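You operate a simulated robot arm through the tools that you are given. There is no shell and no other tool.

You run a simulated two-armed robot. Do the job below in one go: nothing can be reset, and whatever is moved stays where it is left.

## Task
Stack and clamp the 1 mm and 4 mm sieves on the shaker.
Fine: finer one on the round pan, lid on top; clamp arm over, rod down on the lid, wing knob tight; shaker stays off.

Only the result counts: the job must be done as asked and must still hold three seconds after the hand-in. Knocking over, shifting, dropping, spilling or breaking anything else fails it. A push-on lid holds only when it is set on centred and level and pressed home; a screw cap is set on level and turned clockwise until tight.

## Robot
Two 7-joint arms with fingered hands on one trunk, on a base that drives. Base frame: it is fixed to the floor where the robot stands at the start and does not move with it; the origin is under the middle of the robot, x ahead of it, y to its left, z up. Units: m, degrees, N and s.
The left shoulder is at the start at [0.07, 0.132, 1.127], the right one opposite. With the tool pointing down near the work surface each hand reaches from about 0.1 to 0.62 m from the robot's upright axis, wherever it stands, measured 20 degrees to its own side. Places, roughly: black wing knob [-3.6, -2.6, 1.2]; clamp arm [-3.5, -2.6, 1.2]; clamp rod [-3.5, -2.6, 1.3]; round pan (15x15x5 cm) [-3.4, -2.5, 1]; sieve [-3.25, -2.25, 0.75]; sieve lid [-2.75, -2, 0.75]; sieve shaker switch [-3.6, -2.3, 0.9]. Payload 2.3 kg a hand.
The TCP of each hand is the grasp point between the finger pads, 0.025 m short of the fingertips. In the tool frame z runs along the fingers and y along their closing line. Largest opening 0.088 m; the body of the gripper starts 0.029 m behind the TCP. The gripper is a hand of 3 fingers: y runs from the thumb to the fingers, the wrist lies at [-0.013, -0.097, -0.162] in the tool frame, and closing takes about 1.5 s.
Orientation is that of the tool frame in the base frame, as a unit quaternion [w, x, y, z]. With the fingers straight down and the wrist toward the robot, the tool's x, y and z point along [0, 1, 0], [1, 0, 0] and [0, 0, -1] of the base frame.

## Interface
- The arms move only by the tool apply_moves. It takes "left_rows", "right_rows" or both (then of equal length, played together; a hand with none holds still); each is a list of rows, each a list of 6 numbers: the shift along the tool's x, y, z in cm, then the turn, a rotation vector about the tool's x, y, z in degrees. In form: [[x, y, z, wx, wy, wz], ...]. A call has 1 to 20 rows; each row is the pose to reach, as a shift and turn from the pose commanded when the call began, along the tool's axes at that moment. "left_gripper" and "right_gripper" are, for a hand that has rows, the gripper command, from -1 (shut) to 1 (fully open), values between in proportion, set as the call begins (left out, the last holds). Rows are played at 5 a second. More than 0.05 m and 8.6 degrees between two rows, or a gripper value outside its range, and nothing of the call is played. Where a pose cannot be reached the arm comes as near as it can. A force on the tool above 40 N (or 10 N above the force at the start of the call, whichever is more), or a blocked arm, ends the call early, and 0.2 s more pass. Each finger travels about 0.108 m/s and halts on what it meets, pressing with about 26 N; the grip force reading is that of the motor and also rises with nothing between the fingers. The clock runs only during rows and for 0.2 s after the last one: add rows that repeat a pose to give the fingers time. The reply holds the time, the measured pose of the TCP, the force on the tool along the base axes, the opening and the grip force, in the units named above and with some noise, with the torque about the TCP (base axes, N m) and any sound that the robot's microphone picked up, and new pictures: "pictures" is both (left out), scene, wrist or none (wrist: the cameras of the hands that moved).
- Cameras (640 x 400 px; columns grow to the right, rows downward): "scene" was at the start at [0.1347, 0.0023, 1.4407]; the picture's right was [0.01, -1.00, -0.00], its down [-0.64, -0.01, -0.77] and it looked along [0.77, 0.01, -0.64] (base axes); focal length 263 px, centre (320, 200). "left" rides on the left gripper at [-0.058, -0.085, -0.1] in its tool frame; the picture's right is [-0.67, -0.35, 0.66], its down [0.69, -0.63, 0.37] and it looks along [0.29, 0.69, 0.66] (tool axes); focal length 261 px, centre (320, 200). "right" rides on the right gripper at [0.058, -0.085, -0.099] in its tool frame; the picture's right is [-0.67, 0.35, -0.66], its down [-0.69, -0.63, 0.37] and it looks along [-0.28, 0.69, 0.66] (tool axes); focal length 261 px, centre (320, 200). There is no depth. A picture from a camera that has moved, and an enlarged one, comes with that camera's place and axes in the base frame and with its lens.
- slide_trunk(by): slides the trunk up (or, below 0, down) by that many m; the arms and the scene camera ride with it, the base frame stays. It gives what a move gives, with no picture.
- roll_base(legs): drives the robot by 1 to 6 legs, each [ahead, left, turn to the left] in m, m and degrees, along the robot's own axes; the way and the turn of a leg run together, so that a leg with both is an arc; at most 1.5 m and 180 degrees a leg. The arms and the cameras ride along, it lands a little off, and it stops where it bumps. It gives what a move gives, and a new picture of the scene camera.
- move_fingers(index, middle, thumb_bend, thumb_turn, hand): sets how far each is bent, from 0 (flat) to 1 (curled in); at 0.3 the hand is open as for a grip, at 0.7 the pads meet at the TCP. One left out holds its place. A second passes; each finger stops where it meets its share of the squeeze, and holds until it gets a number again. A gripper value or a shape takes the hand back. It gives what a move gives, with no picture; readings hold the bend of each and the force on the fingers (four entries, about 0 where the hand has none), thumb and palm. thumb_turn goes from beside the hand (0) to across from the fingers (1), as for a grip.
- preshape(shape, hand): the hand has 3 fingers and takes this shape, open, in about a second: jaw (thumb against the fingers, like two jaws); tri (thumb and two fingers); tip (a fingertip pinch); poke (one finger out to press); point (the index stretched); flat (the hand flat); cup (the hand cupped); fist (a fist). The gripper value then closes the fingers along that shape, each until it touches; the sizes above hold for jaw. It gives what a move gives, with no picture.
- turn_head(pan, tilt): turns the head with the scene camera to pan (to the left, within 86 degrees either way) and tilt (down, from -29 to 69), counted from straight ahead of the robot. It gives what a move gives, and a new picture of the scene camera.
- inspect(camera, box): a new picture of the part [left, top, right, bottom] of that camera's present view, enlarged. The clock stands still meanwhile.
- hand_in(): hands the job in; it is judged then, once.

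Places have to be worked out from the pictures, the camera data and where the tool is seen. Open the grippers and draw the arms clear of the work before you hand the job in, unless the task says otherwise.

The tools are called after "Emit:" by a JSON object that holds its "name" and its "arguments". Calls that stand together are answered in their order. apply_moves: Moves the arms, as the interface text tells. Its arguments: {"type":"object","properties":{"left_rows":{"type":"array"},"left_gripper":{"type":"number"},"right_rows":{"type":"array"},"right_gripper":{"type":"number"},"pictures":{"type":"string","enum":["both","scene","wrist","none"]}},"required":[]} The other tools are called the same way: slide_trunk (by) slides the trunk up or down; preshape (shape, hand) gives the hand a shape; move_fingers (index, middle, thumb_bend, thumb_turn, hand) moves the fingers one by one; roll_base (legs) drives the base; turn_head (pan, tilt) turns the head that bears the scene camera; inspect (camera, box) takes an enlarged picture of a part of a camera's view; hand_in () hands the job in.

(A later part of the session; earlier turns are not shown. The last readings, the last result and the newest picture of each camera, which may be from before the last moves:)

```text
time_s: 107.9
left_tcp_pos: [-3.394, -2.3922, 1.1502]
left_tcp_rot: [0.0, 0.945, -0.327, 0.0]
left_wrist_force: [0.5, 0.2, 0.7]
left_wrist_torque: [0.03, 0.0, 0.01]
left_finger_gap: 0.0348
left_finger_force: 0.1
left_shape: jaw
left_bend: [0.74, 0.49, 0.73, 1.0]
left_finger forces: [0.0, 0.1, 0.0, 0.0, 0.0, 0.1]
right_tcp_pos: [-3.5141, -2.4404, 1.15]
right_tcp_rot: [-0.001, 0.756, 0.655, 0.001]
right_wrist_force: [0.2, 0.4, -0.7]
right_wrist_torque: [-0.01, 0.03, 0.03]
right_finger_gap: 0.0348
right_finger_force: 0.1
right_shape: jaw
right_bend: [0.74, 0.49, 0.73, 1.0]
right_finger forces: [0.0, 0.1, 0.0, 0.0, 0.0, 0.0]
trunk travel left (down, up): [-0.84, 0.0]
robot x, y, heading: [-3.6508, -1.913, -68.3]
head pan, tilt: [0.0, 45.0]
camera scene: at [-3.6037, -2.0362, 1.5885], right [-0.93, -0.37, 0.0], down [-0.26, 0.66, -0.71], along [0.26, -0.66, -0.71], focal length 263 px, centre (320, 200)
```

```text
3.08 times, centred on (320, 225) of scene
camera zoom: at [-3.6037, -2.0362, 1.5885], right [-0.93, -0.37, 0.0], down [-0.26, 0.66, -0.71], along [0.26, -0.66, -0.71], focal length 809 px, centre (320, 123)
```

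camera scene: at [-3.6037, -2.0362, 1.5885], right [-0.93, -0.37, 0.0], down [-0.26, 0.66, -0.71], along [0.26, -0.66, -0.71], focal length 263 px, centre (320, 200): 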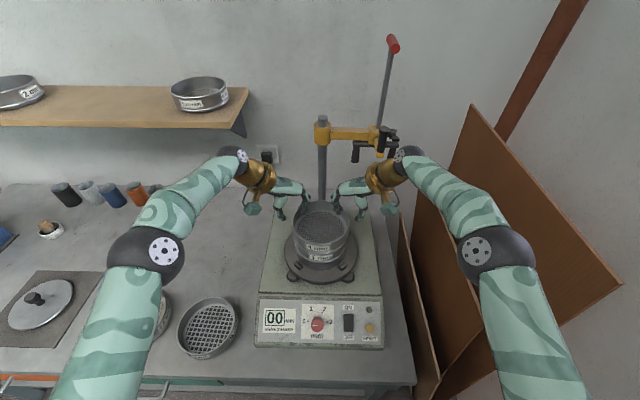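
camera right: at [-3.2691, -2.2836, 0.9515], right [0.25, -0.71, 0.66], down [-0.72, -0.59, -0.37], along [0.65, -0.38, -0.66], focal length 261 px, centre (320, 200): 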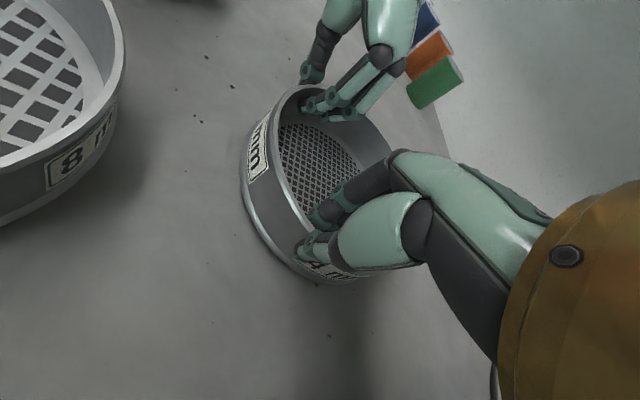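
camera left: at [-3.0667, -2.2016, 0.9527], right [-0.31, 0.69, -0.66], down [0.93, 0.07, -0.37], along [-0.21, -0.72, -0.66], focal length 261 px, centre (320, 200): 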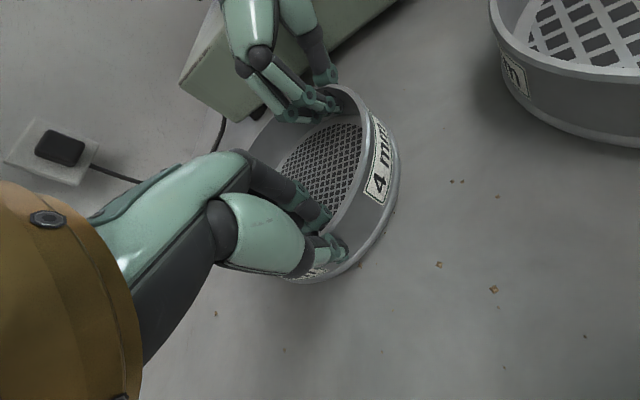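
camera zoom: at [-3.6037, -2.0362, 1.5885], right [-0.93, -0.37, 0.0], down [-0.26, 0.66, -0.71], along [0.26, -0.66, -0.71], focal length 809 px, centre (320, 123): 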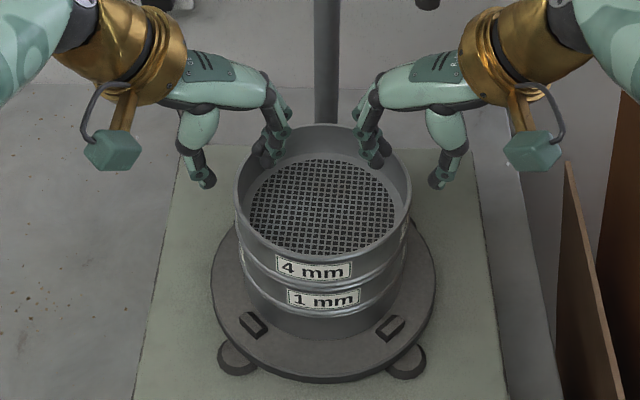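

The stack stands straight. While here, I enlarge the clamp head to understand its parts.

Emit:
{"name": "inspect", "arguments": {"camera": "scene", "box": [305, 100, 425, 180]}}

Emit:
{"name": "turn_head", "arguments": {"pan": -8, "tilt": 20}}

Emit:
{"name": "inspect", "arguments": {"camera": "scene", "box": [270, 150, 400, 250]}}

```text
5.00 times, centred on (365, 140) of scene
camera zoom: at [-3.6037, -2.0362, 1.5885], right [-0.93, -0.37, 0.0], down [-0.26, 0.66, -0.71], along [0.26, -0.66, -0.71], focal length 1314 px, centre (95, 500)
```

zoom: 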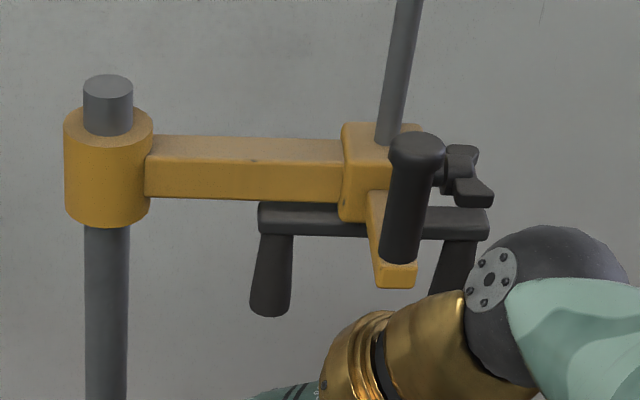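

```text
time_s: 108.8
left_tcp_pos: [-3.3939, -2.3932, 1.152]
left_tcp_rot: [0.0, 0.945, -0.327, 0.0]
left_wrist_force: [-1.2, 0.0, 0.4]
left_wrist_torque: [0.0, -0.01, -0.03]
left_finger_gap: 0.0347
left_finger_force: 0.0
left_shape: jaw
left_bend: [0.74, 0.49, 0.73, 1.0]
left_finger forces: [0.0, 0.0, 0.0, 0.0, 0.0, 0.0]
right_tcp_pos: [-3.5127, -2.4405, 1.1507]
right_tcp_rot: [0.0, 0.756, 0.655, -0.001]
right_wrist_force: [0.1, -0.1, 0.2]
right_wrist_torque: [0.02, 0.0, 0.03]
right_finger_gap: 0.0348
right_finger_force: 0.1
right_shape: jaw
right_bend: [0.74, 0.49, 0.73, 1.0]
right_finger forces: [0.0, 0.0, 0.1, 0.1, 0.0, 0.1]
trunk travel left (down, up): [-0.84, 0.0]
robot x, y, heading: [-3.6532, -1.9182, -68.2]
head pan, tilt: [-8.0, 20.0]
camera scene: at [-3.6116, -2.0512, 1.6271], right [-0.97, -0.24, 0.0], down [-0.08, 0.33, -0.94], along [0.22, -0.91, -0.34], focal length 263 px, centre (320, 200)
```

scene: 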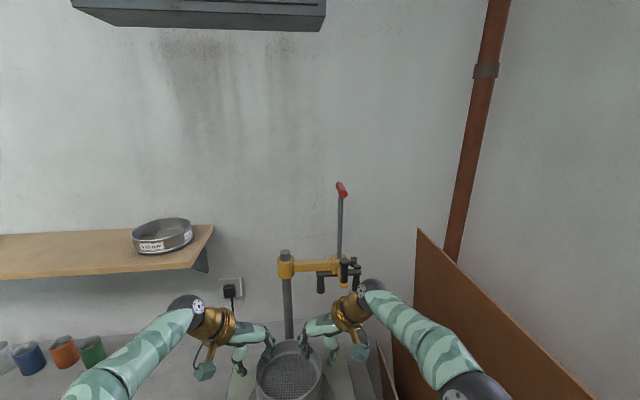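

```text
4.00 times, centred on (335, 200) of scene
camera zoom: at [-3.6116, -2.0512, 1.6271], right [-0.97, -0.24, 0.0], down [-0.08, 0.33, -0.94], along [0.22, -0.91, -0.34], focal length 1052 px, centre (260, 200)
```

zoom: 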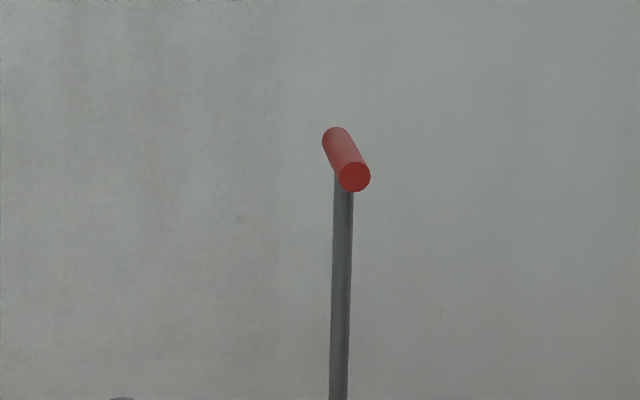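

Now I understand the clamp: vertical black grip on a side tab for swinging, a black wing knob on the boss's outer end, a rod with red T-handle (z≈1.44) and a crossbar with two feet (bottoms z≈1.156). Next the lid, with the left hand: I bring both hands back to neutral orientation, high.

Emit:
{"name": "apply_moves", "arguments": {"right_rows": [[0.45, -2.2, 0, 0, 0, 7.5], [0.9, -4.4, 0, 0, 0, 15], [1.35, -6.6, 0, 0, 0, 22.5], [1.8, -8.8, 0, 0, 0, 30], [2.25, -11, 0, 0, 0, 37.5], [2.7, -13.2, 0, 0, 0, 45], [3.15, -15.5, 0, 0, 0, 52.5], [3.64, -17.7, 0, 0, 0, 60], [3.64, -17.7, 0, 0, 0, 60]], "left_rows": [[-0.4, -1.5, 0, 0, 0, -7.5], [-0.8, -3.0, 0, 0, 0, -15], [-1.2, -4.6, 0, 0, 0, -22.5], [-1.6, -6.1, 0, 0, 0, -30], [-2.0, -7.7, 0, 0, 0, -37.5], [-2.4, -9.2, 0, 0, 0, -45], [-2.9, -10.8, 0, 0, 0, -52.5], [-3.3, -12.3, 0, 0, 0, -60], [-3.3, -12.3, 0, 0, 0, -60]], "right_gripper": 0.5, "left_gripper": 0.5, "pictures": "none"}}

Emit:
{"name": "turn_head", "arguments": {"pan": 40, "tilt": 35}}

```text
time_s: 110.8
left_tcp_pos: [-3.3438, -2.2763, 1.1519]
left_tcp_rot: [0.002, 0.982, 0.19, 0.0]
left_wrist_force: [0.2, 0.0, 0.9]
left_wrist_torque: [0.0, -0.02, 0.02]
left_finger_gap: 0.0657
left_finger_force: 0.1
left_shape: jaw
left_bend: [0.27, 0.36, 0.54, 0.99]
left_finger forces: [0.0, 0.0, 0.1, 0.1, 0.0, 0.0]
right_tcp_pos: [-3.6828, -2.3807, 1.1498]
right_tcp_rot: [0.0, 0.982, 0.188, 0.0]
right_wrist_force: [0.0, 0.0, 0.6]
right_wrist_torque: [-0.02, 0.0, -0.01]
right_finger_gap: 0.0654
right_finger_force: 0.1
right_shape: jaw
right_bend: [0.27, 0.36, 0.54, 0.99]
right_finger forces: [0.0, 0.0, 0.1, 0.0, 0.1, 0.1]
trunk travel left (down, up): [-0.84, 0.0]
robot x, y, heading: [-3.6541, -1.9133, -68.2]
head pan, tilt: [-8.0, 20.0]
```

```text
time_s: 111.9
left_tcp_pos: [-3.3444, -2.2758, 1.1511]
left_tcp_rot: [0.0, 0.982, 0.189, -0.001]
left_wrist_force: [0.7, 0.9, 0.6]
left_wrist_torque: [-0.01, 0.01, 0.03]
left_finger_gap: 0.0656
left_finger_force: 0.0
left_shape: jaw
left_bend: [0.27, 0.36, 0.54, 0.99]
left_finger forces: [0.0, 0.0, 0.0, 0.1, 0.1, 0.1]
right_tcp_pos: [-3.683, -2.38, 1.1505]
right_tcp_rot: [0.0, 0.982, 0.189, 0.0]
right_wrist_force: [0.6, -0.2, 0.1]
right_wrist_torque: [-0.02, 0.01, 0.01]
right_finger_gap: 0.0657
right_finger_force: 0.1
right_shape: jaw
right_bend: [0.27, 0.36, 0.54, 0.99]
right_finger forces: [0.1, 0.1, 0.0, 0.0, 0.0, 0.0]
trunk travel left (down, up): [-0.84, 0.0]
robot x, y, heading: [-3.6513, -1.9103, -68.1]
head pan, tilt: [40.0, 35.0]
camera scene: at [-3.5565, -2.0023, 1.6033], right [-0.47, -0.88, 0.0], down [-0.5, 0.27, -0.82], along [0.72, -0.39, -0.57], focal length 263 px, centre (320, 200)
```

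scene: 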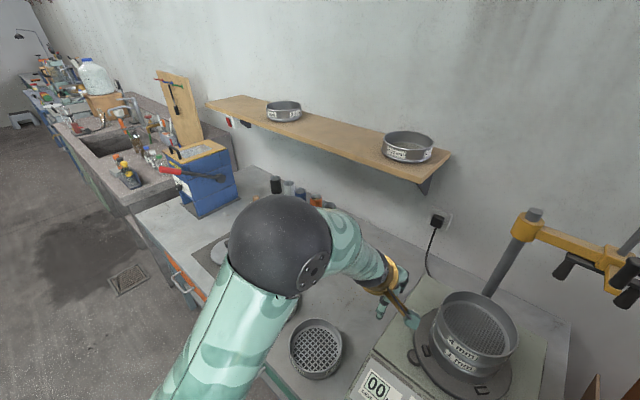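

I drive back 4 cm and left 0.70 m to put the lid in front of my left hand.

Emit:
{"name": "roll_base", "arguments": {"legs": [[-0.04, 0, 0], [0, 0.7, 0]]}}

Emit:
{"name": "turn_head", "arguments": {"pan": 10, "tilt": 55}}

Emit:
{"name": "inspect", "arguments": {"camera": "scene", "box": [180, 130, 400, 290]}}

```text
time_s: 116.3
left_tcp_pos: [-2.7051, -1.9789, 1.1526]
left_tcp_rot: [0.0, 0.982, 0.188, 0.0]
left_wrist_force: [-0.4, 0.1, -0.2]
left_wrist_torque: [0.02, 0.02, 0.0]
left_finger_gap: 0.066
left_finger_force: 0.0
left_shape: jaw
left_bend: [0.27, 0.36, 0.54, 0.99]
left_finger forces: [0.0, 0.0, 0.1, 0.0, 0.0, 0.1]
right_tcp_pos: [-3.0439, -2.0819, 1.151]
right_tcp_rot: [0.0, 0.982, 0.188, 0.001]
right_wrist_force: [-0.6, 0.4, -1.2]
right_wrist_torque: [-0.02, 0.0, -0.03]
right_finger_gap: 0.0656
right_finger_force: 0.1
right_shape: jaw
right_bend: [0.27, 0.36, 0.54, 0.99]
right_finger forces: [0.1, 0.0, 0.0, 0.0, 0.0, 0.0]
trunk travel left (down, up): [-0.84, 0.0]
robot x, y, heading: [-3.0098, -1.6157, -68.7]
head pan, tilt: [40.0, 35.0]
camera scene: at [-2.9166, -1.7048, 1.6034], right [-0.47, -0.88, 0.0], down [-0.5, 0.27, -0.82], along [0.72, -0.39, -0.57], focal length 263 px, centre (320, 200)
```

scene: 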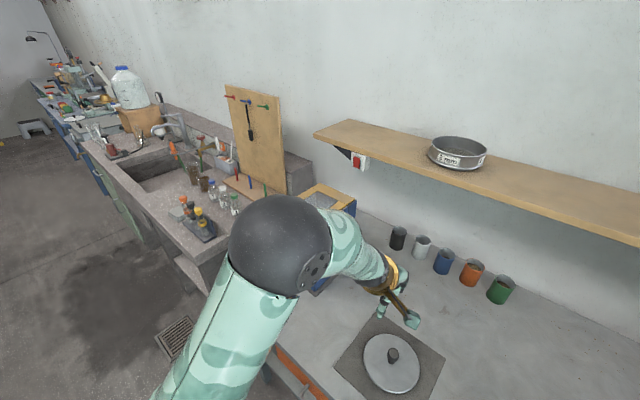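

```text
time_s: 117.2
left_tcp_pos: [-2.7025, -1.9783, 1.1522]
left_tcp_rot: [0.0, 0.982, 0.188, -0.001]
left_wrist_force: [-1.1, -0.2, 0.0]
left_wrist_torque: [-0.01, 0.0, 0.0]
left_finger_gap: 0.0658
left_finger_force: 0.0
left_shape: jaw
left_bend: [0.27, 0.36, 0.54, 0.99]
left_finger forces: [0.0, 0.0, 0.1, 0.0, 0.0, 0.0]
right_tcp_pos: [-3.0422, -2.0811, 1.1499]
right_tcp_rot: [0.0, 0.982, 0.188, 0.0]
right_wrist_force: [-0.5, 0.5, -0.3]
right_wrist_torque: [0.01, 0.02, -0.01]
right_finger_gap: 0.0656
right_finger_force: 0.1
right_shape: jaw
right_bend: [0.27, 0.36, 0.54, 0.99]
right_finger forces: [0.1, 0.0, 0.0, 0.1, 0.0, 0.1]
trunk travel left (down, up): [-0.84, 0.0]
robot x, y, heading: [-3.0112, -1.6143, -68.3]
head pan, tilt: [10.0, 55.0]
camera scene: at [-2.9541, -1.7234, 1.5751], right [-0.85, -0.53, 0.0], down [-0.43, 0.7, -0.57], along [0.3, -0.49, -0.82], focal length 263 px, centre (320, 200)
```

scene: 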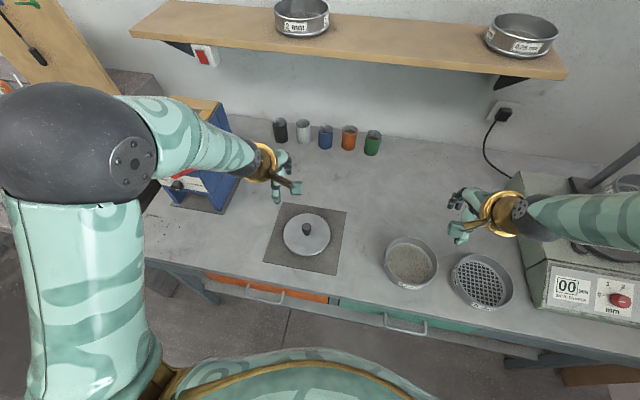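

```text
2.50 times, centred on (290, 210) of scene
camera zoom: at [-2.9541, -1.7234, 1.5751], right [-0.85, -0.53, 0.0], down [-0.43, 0.7, -0.57], along [0.3, -0.49, -0.82], focal length 657 px, centre (395, 175)
```

zoom: 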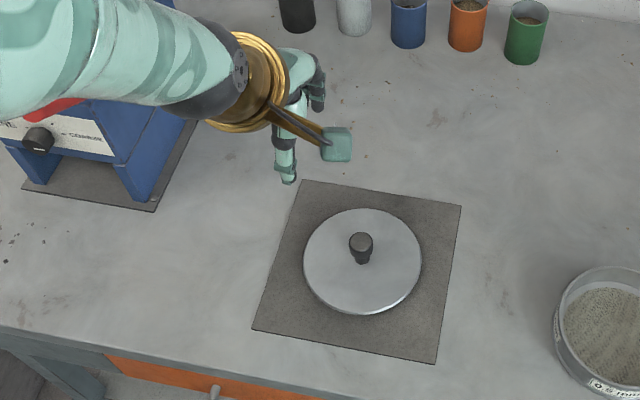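

Lid centre ≈[-2.712, -2.037], knob top z≈0.875. I lower the trunk 0.2 m and move the left hand over the knob.

Emit:
{"name": "apply_moves", "arguments": {"left_rows": [[-1.0, 1.7, 0, 0, 0, 0], [-2.0, 3.4, 0, 0, 0, 0], [-3.05, 5.1, 0, 0, 0, 0], [-3.05, 5.1, 0, 0, 0, 0]], "left_gripper": 0.3, "pictures": "none"}}

Emit:
{"name": "slide_trunk", "arguments": {"by": -0.2}}

Emit:
{"name": "inspect", "arguments": {"camera": "scene", "box": [200, 100, 400, 240]}}

Emit:
{"name": "inspect", "arguments": {"camera": "left", "box": [0, 0, 640, 400]}}

```text
time_s: 118.2
left_tcp_pos: [-2.7115, -2.0367, 1.1523]
left_tcp_rot: [0.0, 0.982, 0.188, 0.0]
left_wrist_force: [-0.4, -0.1, -1.0]
left_wrist_torque: [0.01, 0.0, 0.01]
left_finger_gap: 0.0577
left_finger_force: 0.1
left_shape: jaw
left_bend: [0.28, 0.39, 0.61, 1.0]
left_finger forces: [0.0, 0.0, 0.1, 0.0, 0.1, 0.1]
right_tcp_pos: [-3.0428, -2.0809, 1.1488]
right_tcp_rot: [0.0, 0.982, 0.188, 0.0]
right_wrist_force: [-0.6, 0.6, 0.5]
right_wrist_torque: [-0.02, -0.02, 0.0]
right_finger_gap: 0.0659
right_finger_force: 0.1
right_shape: jaw
right_bend: [0.27, 0.36, 0.54, 0.99]
right_finger forces: [0.0, 0.1, 0.1, 0.0, 0.0, 0.0]
trunk travel left (down, up): [-0.84, 0.0]
robot x, y, heading: [-3.0101, -1.6133, -68.0]
head pan, tilt: [10.0, 55.0]
```

```text
time_s: 120.4
left_tcp_pos: [-2.7129, -2.0366, 0.9511]
left_tcp_rot: [0.0, 0.982, 0.189, -0.001]
left_wrist_force: [-0.6, -0.3, 0.7]
left_wrist_torque: [-0.02, -0.02, -0.02]
left_finger_gap: 0.0576
left_finger_force: 0.0
left_shape: jaw
left_bend: [0.28, 0.39, 0.61, 1.0]
left_finger forces: [0.0, 0.0, 0.0, 0.1, 0.1, 0.1]
right_tcp_pos: [-3.0432, -2.0799, 0.9499]
right_tcp_rot: [0.0, 0.982, 0.188, 0.0]
right_wrist_force: [-0.5, 0.6, -0.2]
right_wrist_torque: [0.02, -0.01, -0.03]
right_finger_gap: 0.0656
right_finger_force: 0.0
right_shape: jaw
right_bend: [0.27, 0.36, 0.54, 0.99]
right_finger forces: [0.1, 0.1, 0.0, 0.0, 0.0, 0.1]
trunk travel left (down, up): [-0.64, 0.2]
robot x, y, heading: [-3.0108, -1.6165, -68.2]
head pan, tilt: [10.0, 55.0]
```

```text
2.86 times, centred on (300, 170) of scene
camera zoom: at [-2.9546, -1.7235, 1.3751], right [-0.85, -0.52, 0.0], down [-0.43, 0.7, -0.57], along [0.3, -0.49, -0.82], focal length 751 px, centre (377, 286)
```

zoom: 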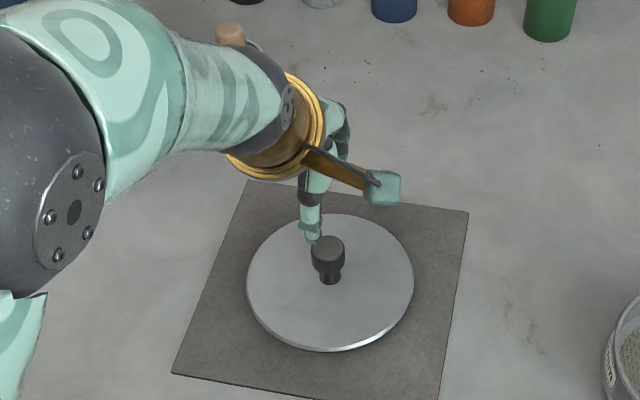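

```text
1.00 times, centred on (320, 200) of left (not enlarged: the box is as wide or as high as the picture)
camera zoom: at [-2.7975, -1.9778, 1.0506], right [-0.75, 0.08, -0.65], down [0.4, 0.84, -0.37], along [0.52, -0.54, -0.66], focal length 261 px, centre (320, 200)
```

zoom: 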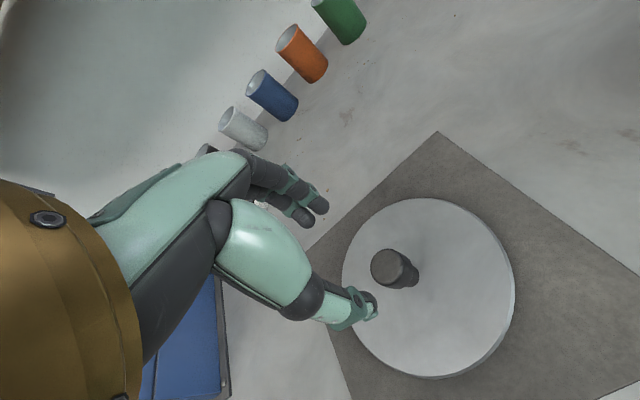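

The knob lies right under the TCP (both cameras agree within 2 mm). I descend 9 cm to grip height.

Emit:
{"name": "apply_moves", "arguments": {"left_rows": [[0, 0, 2.5, 0, 0, 0], [0, 0, 5, 0, 0, 0], [0, 0, 7.0, 0, 0, 0], [0, 0, 9.0, 0, 0, 0], [0, 0, 9.0, 0, 0, 0]], "pictures": "wrist"}}

Emit:
{"name": "inspect", "arguments": {"camera": "scene", "box": [220, 120, 380, 240]}}

```text
time_s: 121.6
left_tcp_pos: [-2.7128, -2.0367, 0.8613]
left_tcp_rot: [0.001, 0.982, 0.188, 0.0]
left_wrist_force: [0.3, -0.9, -0.2]
left_wrist_torque: [0.0, 0.03, -0.01]
left_finger_gap: 0.0577
left_finger_force: 0.1
left_shape: jaw
left_bend: [0.28, 0.39, 0.61, 1.0]
left_finger forces: [0.0, 0.1, 0.0, 0.1, 0.0, 0.0]
right_tcp_pos: [-3.0427, -2.0807, 0.9495]
right_tcp_rot: [0.0, 0.982, 0.188, 0.0]
right_wrist_force: [-0.3, 0.0, -0.7]
right_wrist_torque: [0.0, 0.01, -0.01]
right_finger_gap: 0.0654
right_finger_force: 0.0
right_shape: jaw
right_bend: [0.27, 0.36, 0.54, 0.99]
right_finger forces: [0.1, 0.0, 0.0, 0.0, 0.0, 0.0]
trunk travel left (down, up): [-0.64, 0.2]
robot x, y, heading: [-3.0079, -1.6171, -68.5]
head pan, tilt: [10.0, 55.0]
camera left: at [-2.7981, -1.9779, 0.9602], right [-0.75, 0.08, -0.65], down [0.4, 0.84, -0.37], along [0.52, -0.54, -0.66], focal length 261 px, centre (320, 200)
```

left: 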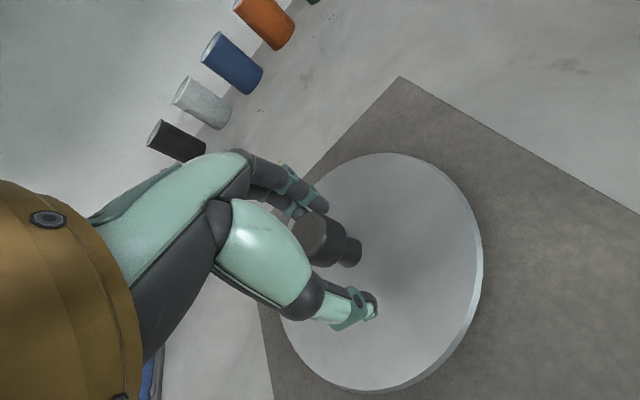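

```text
3.33 times, centred on (300, 180) of scene
camera zoom: at [-2.9547, -1.7234, 1.3751], right [-0.85, -0.52, 0.0], down [-0.43, 0.7, -0.57], along [0.3, -0.49, -0.82], focal length 876 px, centre (387, 267)
```

zoom: 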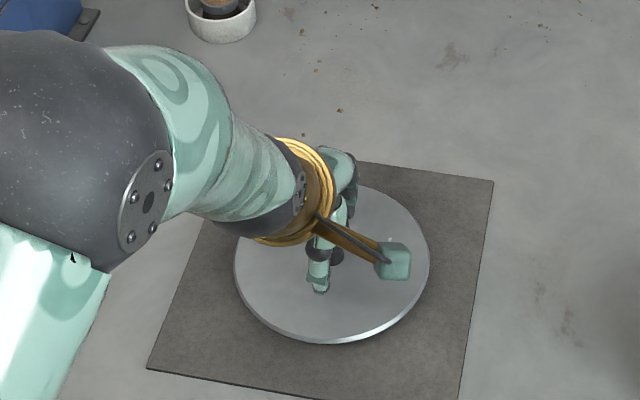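

The knob is between thumb and fingers. I close the left gripper on it.

Emit:
{"name": "apply_moves", "arguments": {"left_rows": [[0, 0, 0, 0, 0, 0], [0, 0, 0, 0, 0, 0], [0, 0, 0, 0, 0, 0], [0, 0, 0, 0, 0, 0], [0, 0, 0, 0, 0, 0], [0, 0, 0, 0, 0, 0]], "left_gripper": -1, "pictures": "wrist"}}

Emit:
{"name": "inspect", "arguments": {"camera": "scene", "box": [220, 120, 380, 240]}}

```text
time_s: 123.0
left_tcp_pos: [-2.7121, -2.036, 0.8609]
left_tcp_rot: [0.0, 0.982, 0.188, -0.001]
left_wrist_force: [0.4, -0.8, -2.4]
left_wrist_torque: [0.0, 0.0, -0.04]
left_finger_gap: 0.0215
left_finger_force: 26.2
left_shape: jaw
left_bend: [0.75, 0.5, 0.75, 1.0]
left_finger forces: [13.0, 6.5, 0.0, 0.0, 20.2, 0.0]
right_tcp_pos: [-3.0429, -2.0796, 0.948]
right_tcp_rot: [0.0, 0.982, 0.188, 0.0]
right_wrist_force: [0.2, 0.1, 0.2]
right_wrist_torque: [0.01, -0.01, 0.0]
right_finger_gap: 0.0657
right_finger_force: 0.0
right_shape: jaw
right_bend: [0.27, 0.36, 0.54, 0.99]
right_finger forces: [0.1, 0.0, 0.0, 0.0, 0.0, 0.0]
trunk travel left (down, up): [-0.64, 0.2]
robot x, y, heading: [-3.0113, -1.6151, -68.3]
head pan, tilt: [10.0, 55.0]
camera left: at [-2.7978, -1.9783, 0.9602], right [-0.75, 0.08, -0.65], down [0.4, 0.84, -0.37], along [0.52, -0.54, -0.66], focal length 261 px, centre (320, 200)
```

left: 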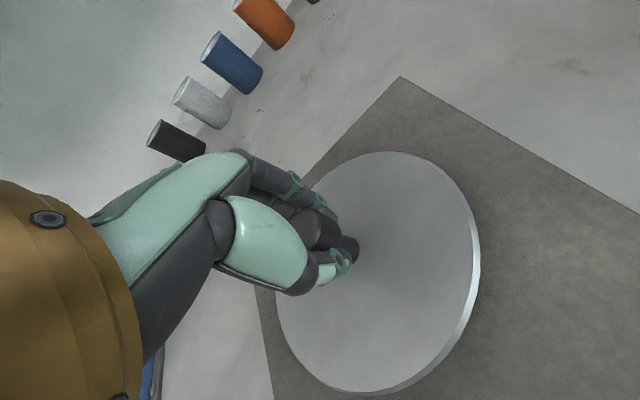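

```text
3.33 times, centred on (300, 180) of scene
camera zoom: at [-2.9543, -1.7241, 1.375], right [-0.85, -0.52, 0.0], down [-0.43, 0.7, -0.57], along [0.3, -0.49, -0.82], focal length 876 px, centre (387, 267)
```

zoom: 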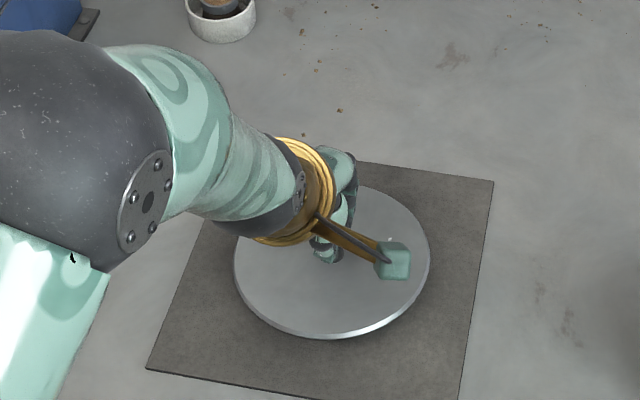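

Gripped (gap 21 mm under the knob's cap). I lift 4 cm with the trunk and check that the lid hangs level.

Emit:
{"name": "slide_trunk", "arguments": {"by": 0.04}}

Emit:
{"name": "inspect", "arguments": {"camera": "left", "box": [0, 0, 640, 400]}}

Emit:
{"name": "inspect", "arguments": {"camera": "scene", "box": [220, 120, 380, 240]}}

Emit:
{"name": "inspect", "arguments": {"camera": "right", "box": [0, 0, 640, 400]}}

```text
time_s: 123.8
left_tcp_pos: [-2.7129, -2.0373, 0.9006]
left_tcp_rot: [-0.001, 0.982, 0.188, -0.001]
left_wrist_force: [-0.4, 0.2, -2.2]
left_wrist_torque: [0.06, 0.0, 0.03]
left_finger_gap: 0.0218
left_finger_force: 25.8
left_shape: jaw
left_bend: [0.75, 0.5, 0.75, 1.0]
left_finger forces: [12.8, 6.3, 0.0, 0.0, 18.8, 0.0]
right_tcp_pos: [-3.0423, -2.0818, 0.9903]
right_tcp_rot: [-0.001, 0.982, 0.188, 0.0]
right_wrist_force: [-0.2, 0.4, 0.4]
right_wrist_torque: [-0.01, 0.0, -0.02]
right_finger_gap: 0.0655
right_finger_force: 0.0
right_shape: jaw
right_bend: [0.27, 0.36, 0.54, 0.99]
right_finger forces: [0.0, 0.1, 0.1, 0.0, 0.0, 0.0]
trunk travel left (down, up): [-0.68, 0.16]
robot x, y, heading: [-3.0096, -1.6197, -68.2]
head pan, tilt: [10.0, 55.0]
```

```text
1.00 times, centred on (320, 200) of left (not enlarged: the box is as wide or as high as the picture)
camera zoom: at [-2.7977, -1.9785, 1.0002], right [-0.75, 0.08, -0.65], down [0.4, 0.84, -0.37], along [0.52, -0.54, -0.66], focal length 261 px, centre (320, 200)
```

zoom: 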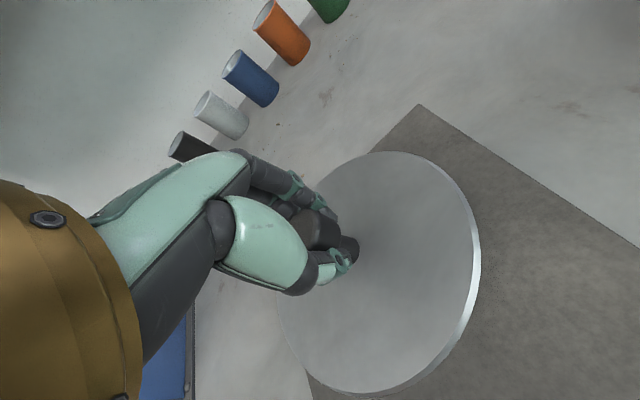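

```text
3.33 times, centred on (300, 180) of scene
camera zoom: at [-2.9542, -1.7244, 1.415], right [-0.85, -0.52, 0.0], down [-0.43, 0.7, -0.57], along [0.3, -0.49, -0.82], focal length 876 px, centre (387, 267)
```

zoom: 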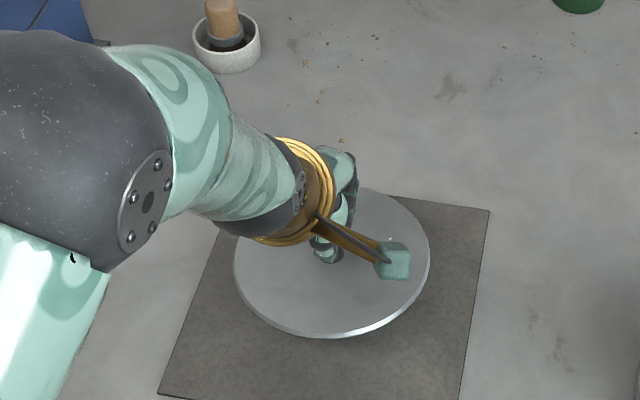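

```text
1.00 times, centred on (320, 200) of right (not enlarged: the box is as wide or as high as the picture)
camera zoom: at [-3.0198, -1.9815, 1.0878], right [-0.49, -0.57, 0.65], down [-0.87, 0.33, -0.37], along [-0.01, -0.75, -0.66], focal length 261 px, centre (320, 200)
```

zoom: 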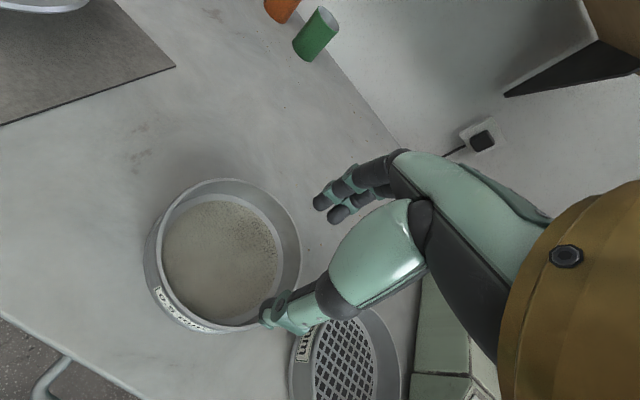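

The lid hangs level, weight ≈2.2 N. I raise the trunk 0.16 m and then the left arm 10 cm while moving the lid toward my centre line.

Emit:
{"name": "slide_trunk", "arguments": {"by": 0.16}}

Emit:
{"name": "apply_moves", "arguments": {"left_rows": [[0, 0, -3, 0, 0, 0], [0, 0, -6, 0, 0, 0], [0, 0, -9, 0, 0, 0], [-2, 0.7, -10, 0, 0, 0], [-4, 1.4, -10, 0, 0, 0], [-6, 2.1, -10, 0, 0, 0], [-8, 2.7, -10, 0, 0, 0], [-9.2, 2.7, -10, 0, 0, 0], [-9.2, 2.7, -10, 0, 0, 0]], "pictures": "scene"}}

```text
time_s: 125.7
left_tcp_pos: [-2.7127, -2.0379, 1.0621]
left_tcp_rot: [0.0, 0.982, 0.188, 0.0]
left_wrist_force: [-0.9, -0.2, -1.1]
left_wrist_torque: [0.07, 0.05, 0.0]
left_finger_gap: 0.0218
left_finger_force: 25.8
left_shape: jaw
left_bend: [0.75, 0.5, 0.75, 1.0]
left_finger forces: [12.7, 6.4, 0.0, 0.0, 18.9, 0.0]
right_tcp_pos: [-3.0422, -2.0813, 1.1497]
right_tcp_rot: [0.0, 0.982, 0.188, 0.0]
right_wrist_force: [0.1, 0.0, 0.2]
right_wrist_torque: [-0.01, 0.0, 0.0]
right_finger_gap: 0.0659
right_finger_force: 0.1
right_shape: jaw
right_bend: [0.27, 0.36, 0.54, 0.99]
right_finger forces: [0.1, 0.0, 0.0, 0.0, 0.0, 0.0]
trunk travel left (down, up): [-0.84, 0.0]
robot x, y, heading: [-3.0071, -1.6183, -68.4]
head pan, tilt: [10.0, 55.0]
```

```text
time_s: 127.7
left_tcp_pos: [-2.7857, -2.0942, 1.1613]
left_tcp_rot: [-0.001, 0.982, 0.191, -0.003]
left_wrist_force: [0.6, 0.4, -1.3]
left_wrist_torque: [-0.02, 0.03, -0.01]
left_finger_gap: 0.0216
left_finger_force: 25.6
left_shape: jaw
left_bend: [0.75, 0.5, 0.76, 1.0]
left_finger forces: [12.5, 6.3, 0.1, 0.0, 18.5, 0.0]
right_tcp_pos: [-3.0426, -2.0815, 1.1511]
right_tcp_rot: [0.0, 0.982, 0.188, 0.0]
right_wrist_force: [0.2, 0.6, -0.9]
right_wrist_torque: [0.03, -0.01, 0.02]
right_finger_gap: 0.0657
right_finger_force: 0.0
right_shape: jaw
right_bend: [0.27, 0.36, 0.54, 0.99]
right_finger forces: [0.0, 0.1, 0.0, 0.1, 0.0, 0.0]
trunk travel left (down, up): [-0.84, 0.0]
robot x, y, heading: [-3.014, -1.6176, -68.5]
head pan, tilt: [10.0, 55.0]
camera scene: at [-2.9542, -1.7241, 1.575], right [-0.85, -0.52, 0.0], down [-0.43, 0.7, -0.57], along [0.3, -0.49, -0.82], focal length 263 px, centre (320, 200)
```

scene: 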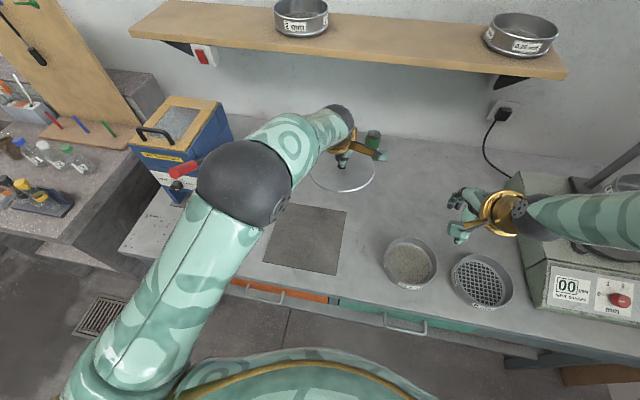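

Lid is up at TCP z≈1.161. I drive right 0.739 m, staying back for now, then approach 5 cm.

Emit:
{"name": "roll_base", "arguments": {"legs": [[0, -0.739, 0], [0.05, 0, 0]]}}

Emit:
{"name": "turn_head", "arguments": {"pan": 0, "tilt": 42}}

```text
time_s: 132.2
left_tcp_pos: [-3.4507, -2.4045, 1.1687]
left_tcp_rot: [0.007, 0.981, 0.192, -0.004]
left_wrist_force: [-0.5, 0.8, -0.8]
left_wrist_torque: [0.01, 0.0, -0.02]
left_finger_gap: 0.0213
left_finger_force: 26.4
left_shape: jaw
left_bend: [0.75, 0.5, 0.76, 1.0]
left_finger forces: [12.6, 6.4, 0.0, 0.1, 18.6, 0.1]
right_tcp_pos: [-3.7063, -2.3921, 1.1534]
right_tcp_rot: [0.004, 0.982, 0.191, 0.0]
right_wrist_force: [-0.7, 1.0, 0.3]
right_wrist_torque: [-0.01, -0.01, -0.02]
right_finger_gap: 0.0659
right_finger_force: 0.1
right_shape: jaw
right_bend: [0.27, 0.36, 0.54, 0.99]
right_finger forces: [0.0, 0.0, 0.0, 0.0, 0.0, 0.1]
trunk travel left (down, up): [-0.84, 0.0]
robot x, y, heading: [-3.6712, -1.9342, -68.1]
head pan, tilt: [10.0, 55.0]
camera scene: at [-3.6214, -2.0303, 1.5761], right [-0.85, -0.53, 0.0], down [-0.43, 0.69, -0.58], along [0.31, -0.49, -0.81], focal length 263 px, centre (320, 200)
```

scene: 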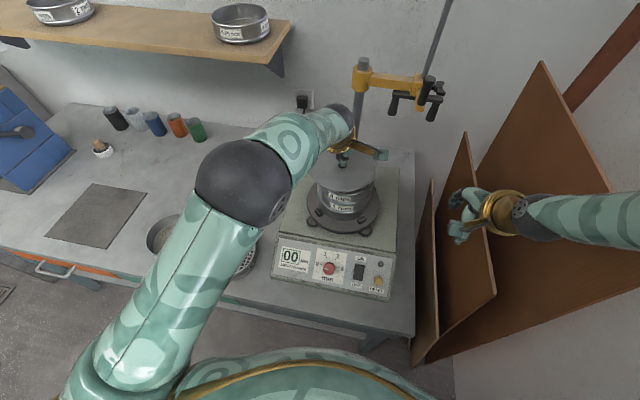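

```text
time_s: 132.9
left_tcp_pos: [-3.4467, -2.4114, 1.1652]
left_tcp_rot: [0.004, 0.981, 0.193, -0.005]
left_wrist_force: [-0.1, 0.0, -1.3]
left_wrist_torque: [0.01, 0.01, 0.02]
left_finger_gap: 0.0216
left_finger_force: 25.8
left_shape: jaw
left_bend: [0.75, 0.5, 0.76, 1.0]
left_finger forces: [12.6, 6.3, 0.1, 0.1, 18.5, 0.1]
right_tcp_pos: [-3.7039, -2.3986, 1.1513]
right_tcp_rot: [0.001, 0.982, 0.191, 0.0]
right_wrist_force: [-0.5, -0.4, -0.9]
right_wrist_torque: [0.0, 0.0, -0.01]
right_finger_gap: 0.0655
right_finger_force: 0.1
right_shape: jaw
right_bend: [0.27, 0.36, 0.54, 0.99]
right_finger forces: [0.0, 0.0, 0.0, 0.0, 0.1, 0.0]
trunk travel left (down, up): [-0.84, 0.0]
robot x, y, heading: [-3.6762, -1.9358, -68.2]
head pan, tilt: [0.0, 42.0]
camera scene: at [-3.6248, -2.0561, 1.593], right [-0.93, -0.37, 0.0], down [-0.25, 0.62, -0.74], along [0.28, -0.69, -0.67], focal length 263 px, centre (320, 200)
```

scene: 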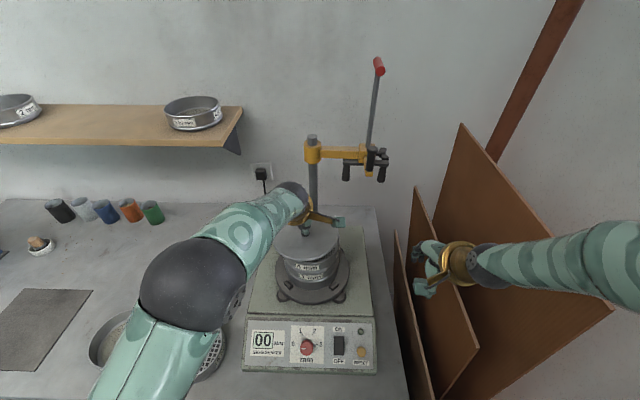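

Almost there: need about 4 cm ahead and 0.8 cm right. I nudge the base and then measure the lid against the stack.

Emit:
{"name": "roll_base", "arguments": {"legs": [[0.035, -0.008, 0]]}}

Emit:
{"name": "apply_moves", "arguments": {"left_rows": [[0, 0, 0, 0, 0, 0], [0, 0, 0, 0, 0, 0], [0, 0, 0, 0, 0, 0]], "pictures": "none"}}

Emit:
{"name": "inspect", "arguments": {"camera": "scene", "box": [230, 180, 390, 320]}}

Emit:
{"name": "inspect", "arguments": {"camera": "right", "box": [0, 0, 640, 400]}}

Emit:
{"name": "inspect", "arguments": {"camera": "left", "box": [0, 0, 640, 400]}}

```text
time_s: 133.8
left_tcp_pos: [-3.4417, -2.443, 1.1674]
left_tcp_rot: [0.006, 0.981, 0.193, -0.006]
left_wrist_force: [0.2, 0.4, -1.4]
left_wrist_torque: [-0.04, 0.0, -0.01]
left_finger_gap: 0.0216
left_finger_force: 25.9
left_shape: jaw
left_bend: [0.75, 0.5, 0.76, 1.0]
left_finger forces: [12.6, 6.3, 0.0, 0.0, 18.4, 0.1]
right_tcp_pos: [-3.6985, -2.4294, 1.1519]
right_tcp_rot: [0.004, 0.982, 0.19, 0.0]
right_wrist_force: [0.0, 0.3, 0.1]
right_wrist_torque: [-0.03, 0.04, -0.02]
right_finger_gap: 0.0655
right_finger_force: 0.1
right_shape: jaw
right_bend: [0.27, 0.36, 0.54, 0.99]
right_finger forces: [0.0, 0.0, 0.0, 0.0, 0.0, 0.0]
trunk travel left (down, up): [-0.84, 0.0]
robot x, y, heading: [-3.6706, -1.9687, -68.1]
head pan, tilt: [0.0, 42.0]
camera scene: at [-3.6191, -2.0854, 1.5936], right [-0.93, -0.37, 0.0], down [-0.25, 0.62, -0.75], along [0.28, -0.69, -0.67], focal length 263 px, centre (320, 200)
```

scene: 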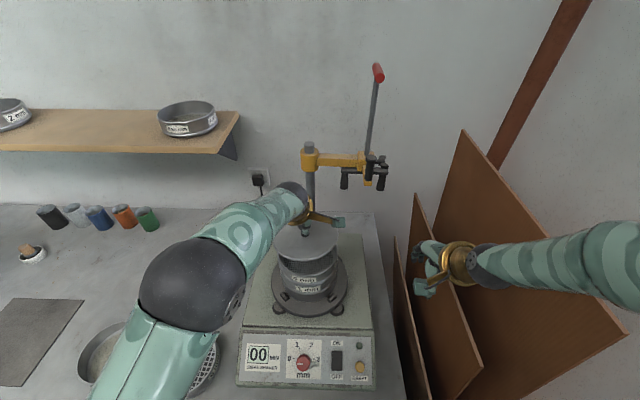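

```text
time_s: 134.6
left_tcp_pos: [-3.4394, -2.449, 1.1644]
left_tcp_rot: [0.002, 0.981, 0.194, -0.006]
left_wrist_force: [0.0, 0.2, -1.8]
left_wrist_torque: [-0.01, -0.01, 0.01]
left_finger_gap: 0.0215
left_finger_force: 26.0
left_shape: jaw
left_bend: [0.75, 0.5, 0.76, 1.0]
left_finger forces: [12.6, 6.4, 0.0, 0.0, 18.5, 0.0]
right_tcp_pos: [-3.6984, -2.4343, 1.1503]
right_tcp_rot: [-0.001, 0.982, 0.191, 0.0]
right_wrist_force: [0.3, -0.2, 0.1]
right_wrist_torque: [0.0, -0.02, -0.05]
right_finger_gap: 0.0656
right_finger_force: 0.0
right_shape: jaw
right_bend: [0.27, 0.36, 0.54, 0.99]
right_finger forces: [0.0, 0.1, 0.0, 0.0, 0.0, 0.1]
trunk travel left (down, up): [-0.84, 0.0]
robot x, y, heading: [-3.6686, -1.9692, -68.2]
head pan, tilt: [0.0, 42.0]
```

```text
2.86 times, centred on (310, 250) of scene
camera zoom: at [-3.618, -2.0935, 1.5928], right [-0.93, -0.37, 0.0], down [-0.25, 0.62, -0.74], along [0.28, -0.69, -0.67], focal length 751 px, centre (349, 57)
```

zoom: 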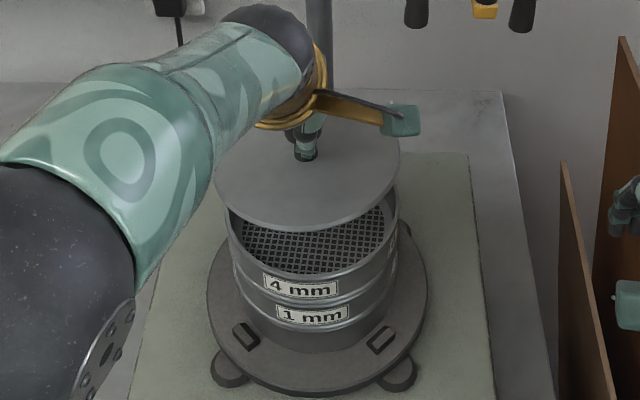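

```text
1.00 times, centred on (320, 200) of right (not enlarged: the box is as wide or as high as the picture)
camera zoom: at [-3.6754, -2.3348, 1.2482], right [-0.49, -0.57, 0.66], down [-0.87, 0.33, -0.37], along [0.0, -0.75, -0.66], focal length 261 px, centre (320, 200)
```

zoom: 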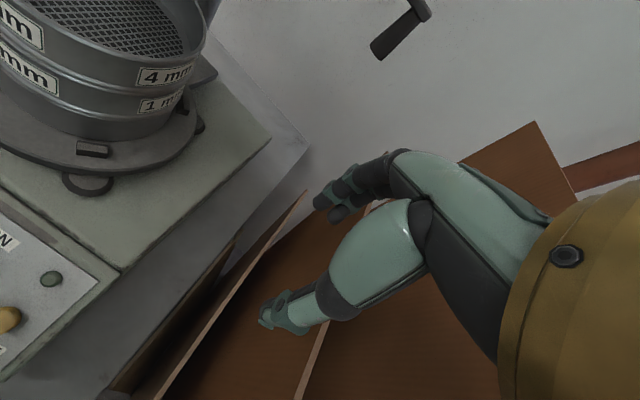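

```text
1.00 times, centred on (320, 200) of left (not enlarged: the box is as wide or as high as the picture)
camera zoom: at [-3.525, -2.3905, 1.2638], right [-0.76, 0.06, -0.65], down [0.39, 0.84, -0.38], along [0.52, -0.54, -0.66], focal length 261 px, centre (320, 200)
```

zoom: 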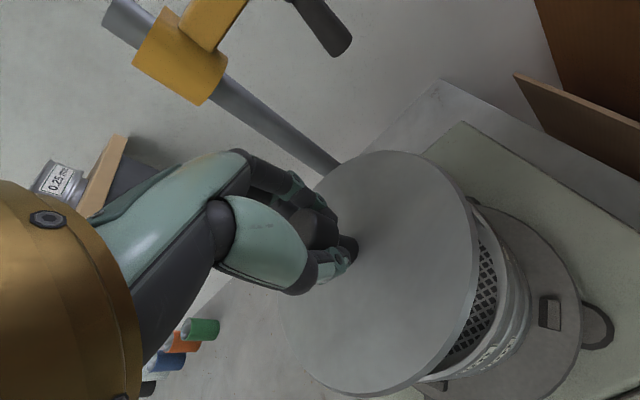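

The lid hovers over the stack. I lower 3 cm with the trunk to read the offset with less parallax.

Emit:
{"name": "slide_trunk", "arguments": {"by": -0.03}}

Emit:
{"name": "inspect", "arguments": {"camera": "scene", "box": [260, 200, 360, 290]}}

Emit:
{"name": "inspect", "arguments": {"camera": "left", "box": [320, 140, 600, 400]}}

Emit:
{"name": "inspect", "arguments": {"camera": "right", "box": [0, 0, 320, 200]}}

```text
time_s: 135.3
left_tcp_pos: [-3.4394, -2.4508, 1.1341]
left_tcp_rot: [0.002, 0.981, 0.195, -0.005]
left_wrist_force: [0.7, -0.4, -2.3]
left_wrist_torque: [0.01, 0.04, -0.02]
left_finger_gap: 0.0215
left_finger_force: 26.0
left_shape: jaw
left_bend: [0.75, 0.5, 0.76, 1.0]
left_finger forces: [12.6, 6.3, 0.0, 0.0, 18.6, 0.1]
right_tcp_pos: [-3.6969, -2.4378, 1.1196]
right_tcp_rot: [-0.001, 0.982, 0.191, 0.001]
right_wrist_force: [-0.5, -0.1, -0.3]
right_wrist_torque: [-0.01, 0.03, 0.03]
right_finger_gap: 0.0659
right_finger_force: 0.0
right_shape: jaw
right_bend: [0.27, 0.36, 0.54, 0.99]
right_finger forces: [0.0, 0.1, 0.1, 0.0, 0.1, 0.0]
trunk travel left (down, up): [-0.81, 0.03]
robot x, y, heading: [-3.6644, -1.975, -67.9]
head pan, tilt: [0.0, 42.0]
```

```text
4.44 times, centred on (310, 245) of scene
camera zoom: at [-3.6177, -2.0952, 1.5626], right [-0.93, -0.37, 0.0], down [-0.25, 0.62, -0.74], along [0.28, -0.69, -0.67], focal length 1168 px, centre (364, 0)
```

zoom: 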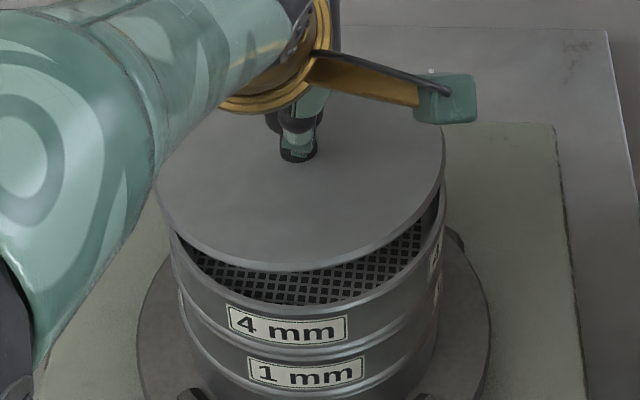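

```text
1.54 times, centred on (460, 270) of left
camera zoom: at [-3.5249, -2.3918, 1.2333], right [-0.76, 0.06, -0.65], down [0.39, 0.84, -0.37], along [0.52, -0.54, -0.66], focal length 401 px, centre (105, 92)
```

zoom: 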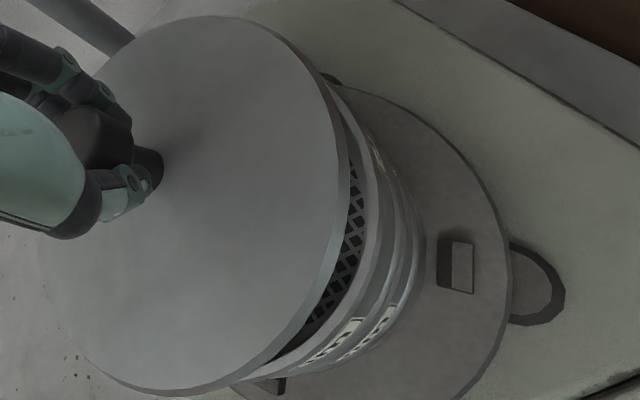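

```text
2.00 times, centred on (160, 100) of right
camera zoom: at [-3.6752, -2.3361, 1.2176], right [-0.49, -0.57, 0.65], down [-0.87, 0.33, -0.37], along [0.0, -0.75, -0.66], focal length 521 px, centre (640, 400)
```

zoom: 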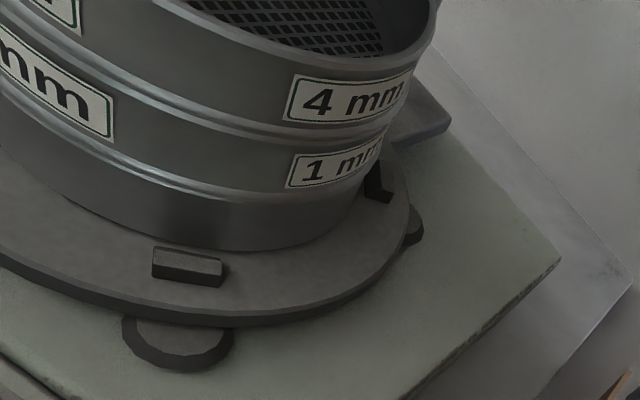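

Aligned within a couple of mm. I lower 2 cm more.

Emit:
{"name": "slide_trunk", "arguments": {"by": -0.02}}

Emit:
{"name": "inspect", "arguments": {"camera": "scene", "box": [260, 200, 360, 290]}}

Emit:
{"name": "inspect", "arguments": {"camera": "left", "box": [320, 140, 600, 400]}}

```text
time_s: 136.0
left_tcp_pos: [-3.441, -2.4494, 1.1137]
left_tcp_rot: [0.002, 0.981, 0.194, -0.006]
left_wrist_force: [-0.6, -0.3, -2.0]
left_wrist_torque: [0.01, -0.01, 0.01]
left_finger_gap: 0.0215
left_finger_force: 26.1
left_shape: jaw
left_bend: [0.75, 0.5, 0.76, 1.0]
left_finger forces: [12.5, 6.6, 0.0, 0.1, 18.5, 0.0]
right_tcp_pos: [-3.6982, -2.4358, 1.0998]
right_tcp_rot: [0.0, 0.982, 0.19, 0.0]
right_wrist_force: [0.0, -0.6, -0.5]
right_wrist_torque: [0.0, 0.03, 0.01]
right_finger_gap: 0.066
right_finger_force: 0.1
right_shape: jaw
right_bend: [0.27, 0.36, 0.54, 0.99]
right_finger forces: [0.1, 0.0, 0.0, 0.1, 0.0, 0.0]
trunk travel left (down, up): [-0.79, 0.05]
robot x, y, heading: [-3.666, -1.9694, -68.3]
head pan, tilt: [0.0, 42.0]
```

```text
4.44 times, centred on (310, 245) of scene
camera zoom: at [-3.6179, -2.0949, 1.5426], right [-0.93, -0.37, 0.0], down [-0.25, 0.62, -0.74], along [0.28, -0.69, -0.67], focal length 1168 px, centre (364, 0)
```

zoom: 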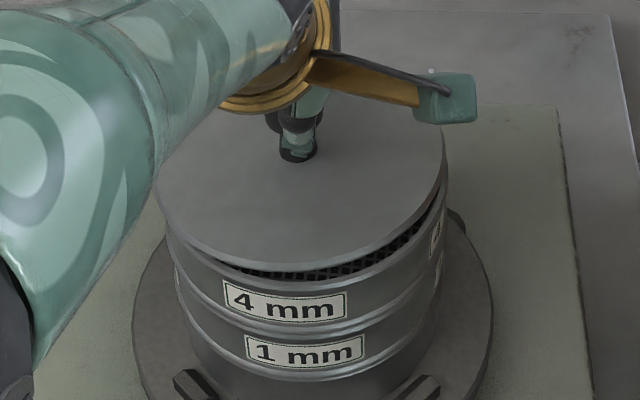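

```text
1.54 times, centred on (460, 270) of left
camera zoom: at [-3.525, -2.3916, 1.2134], right [-0.76, 0.06, -0.65], down [0.39, 0.84, -0.37], along [0.52, -0.54, -0.66], focal length 401 px, centre (105, 92)
```

zoom: 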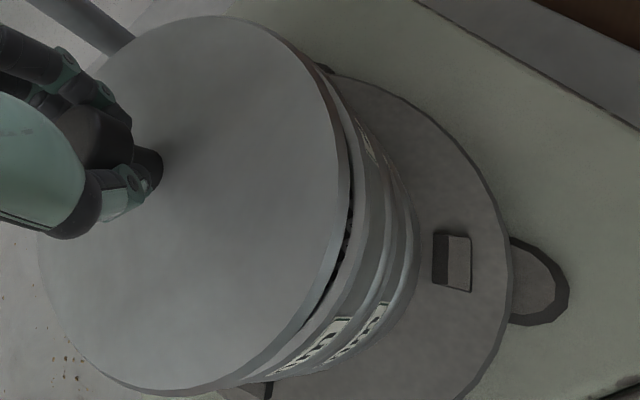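

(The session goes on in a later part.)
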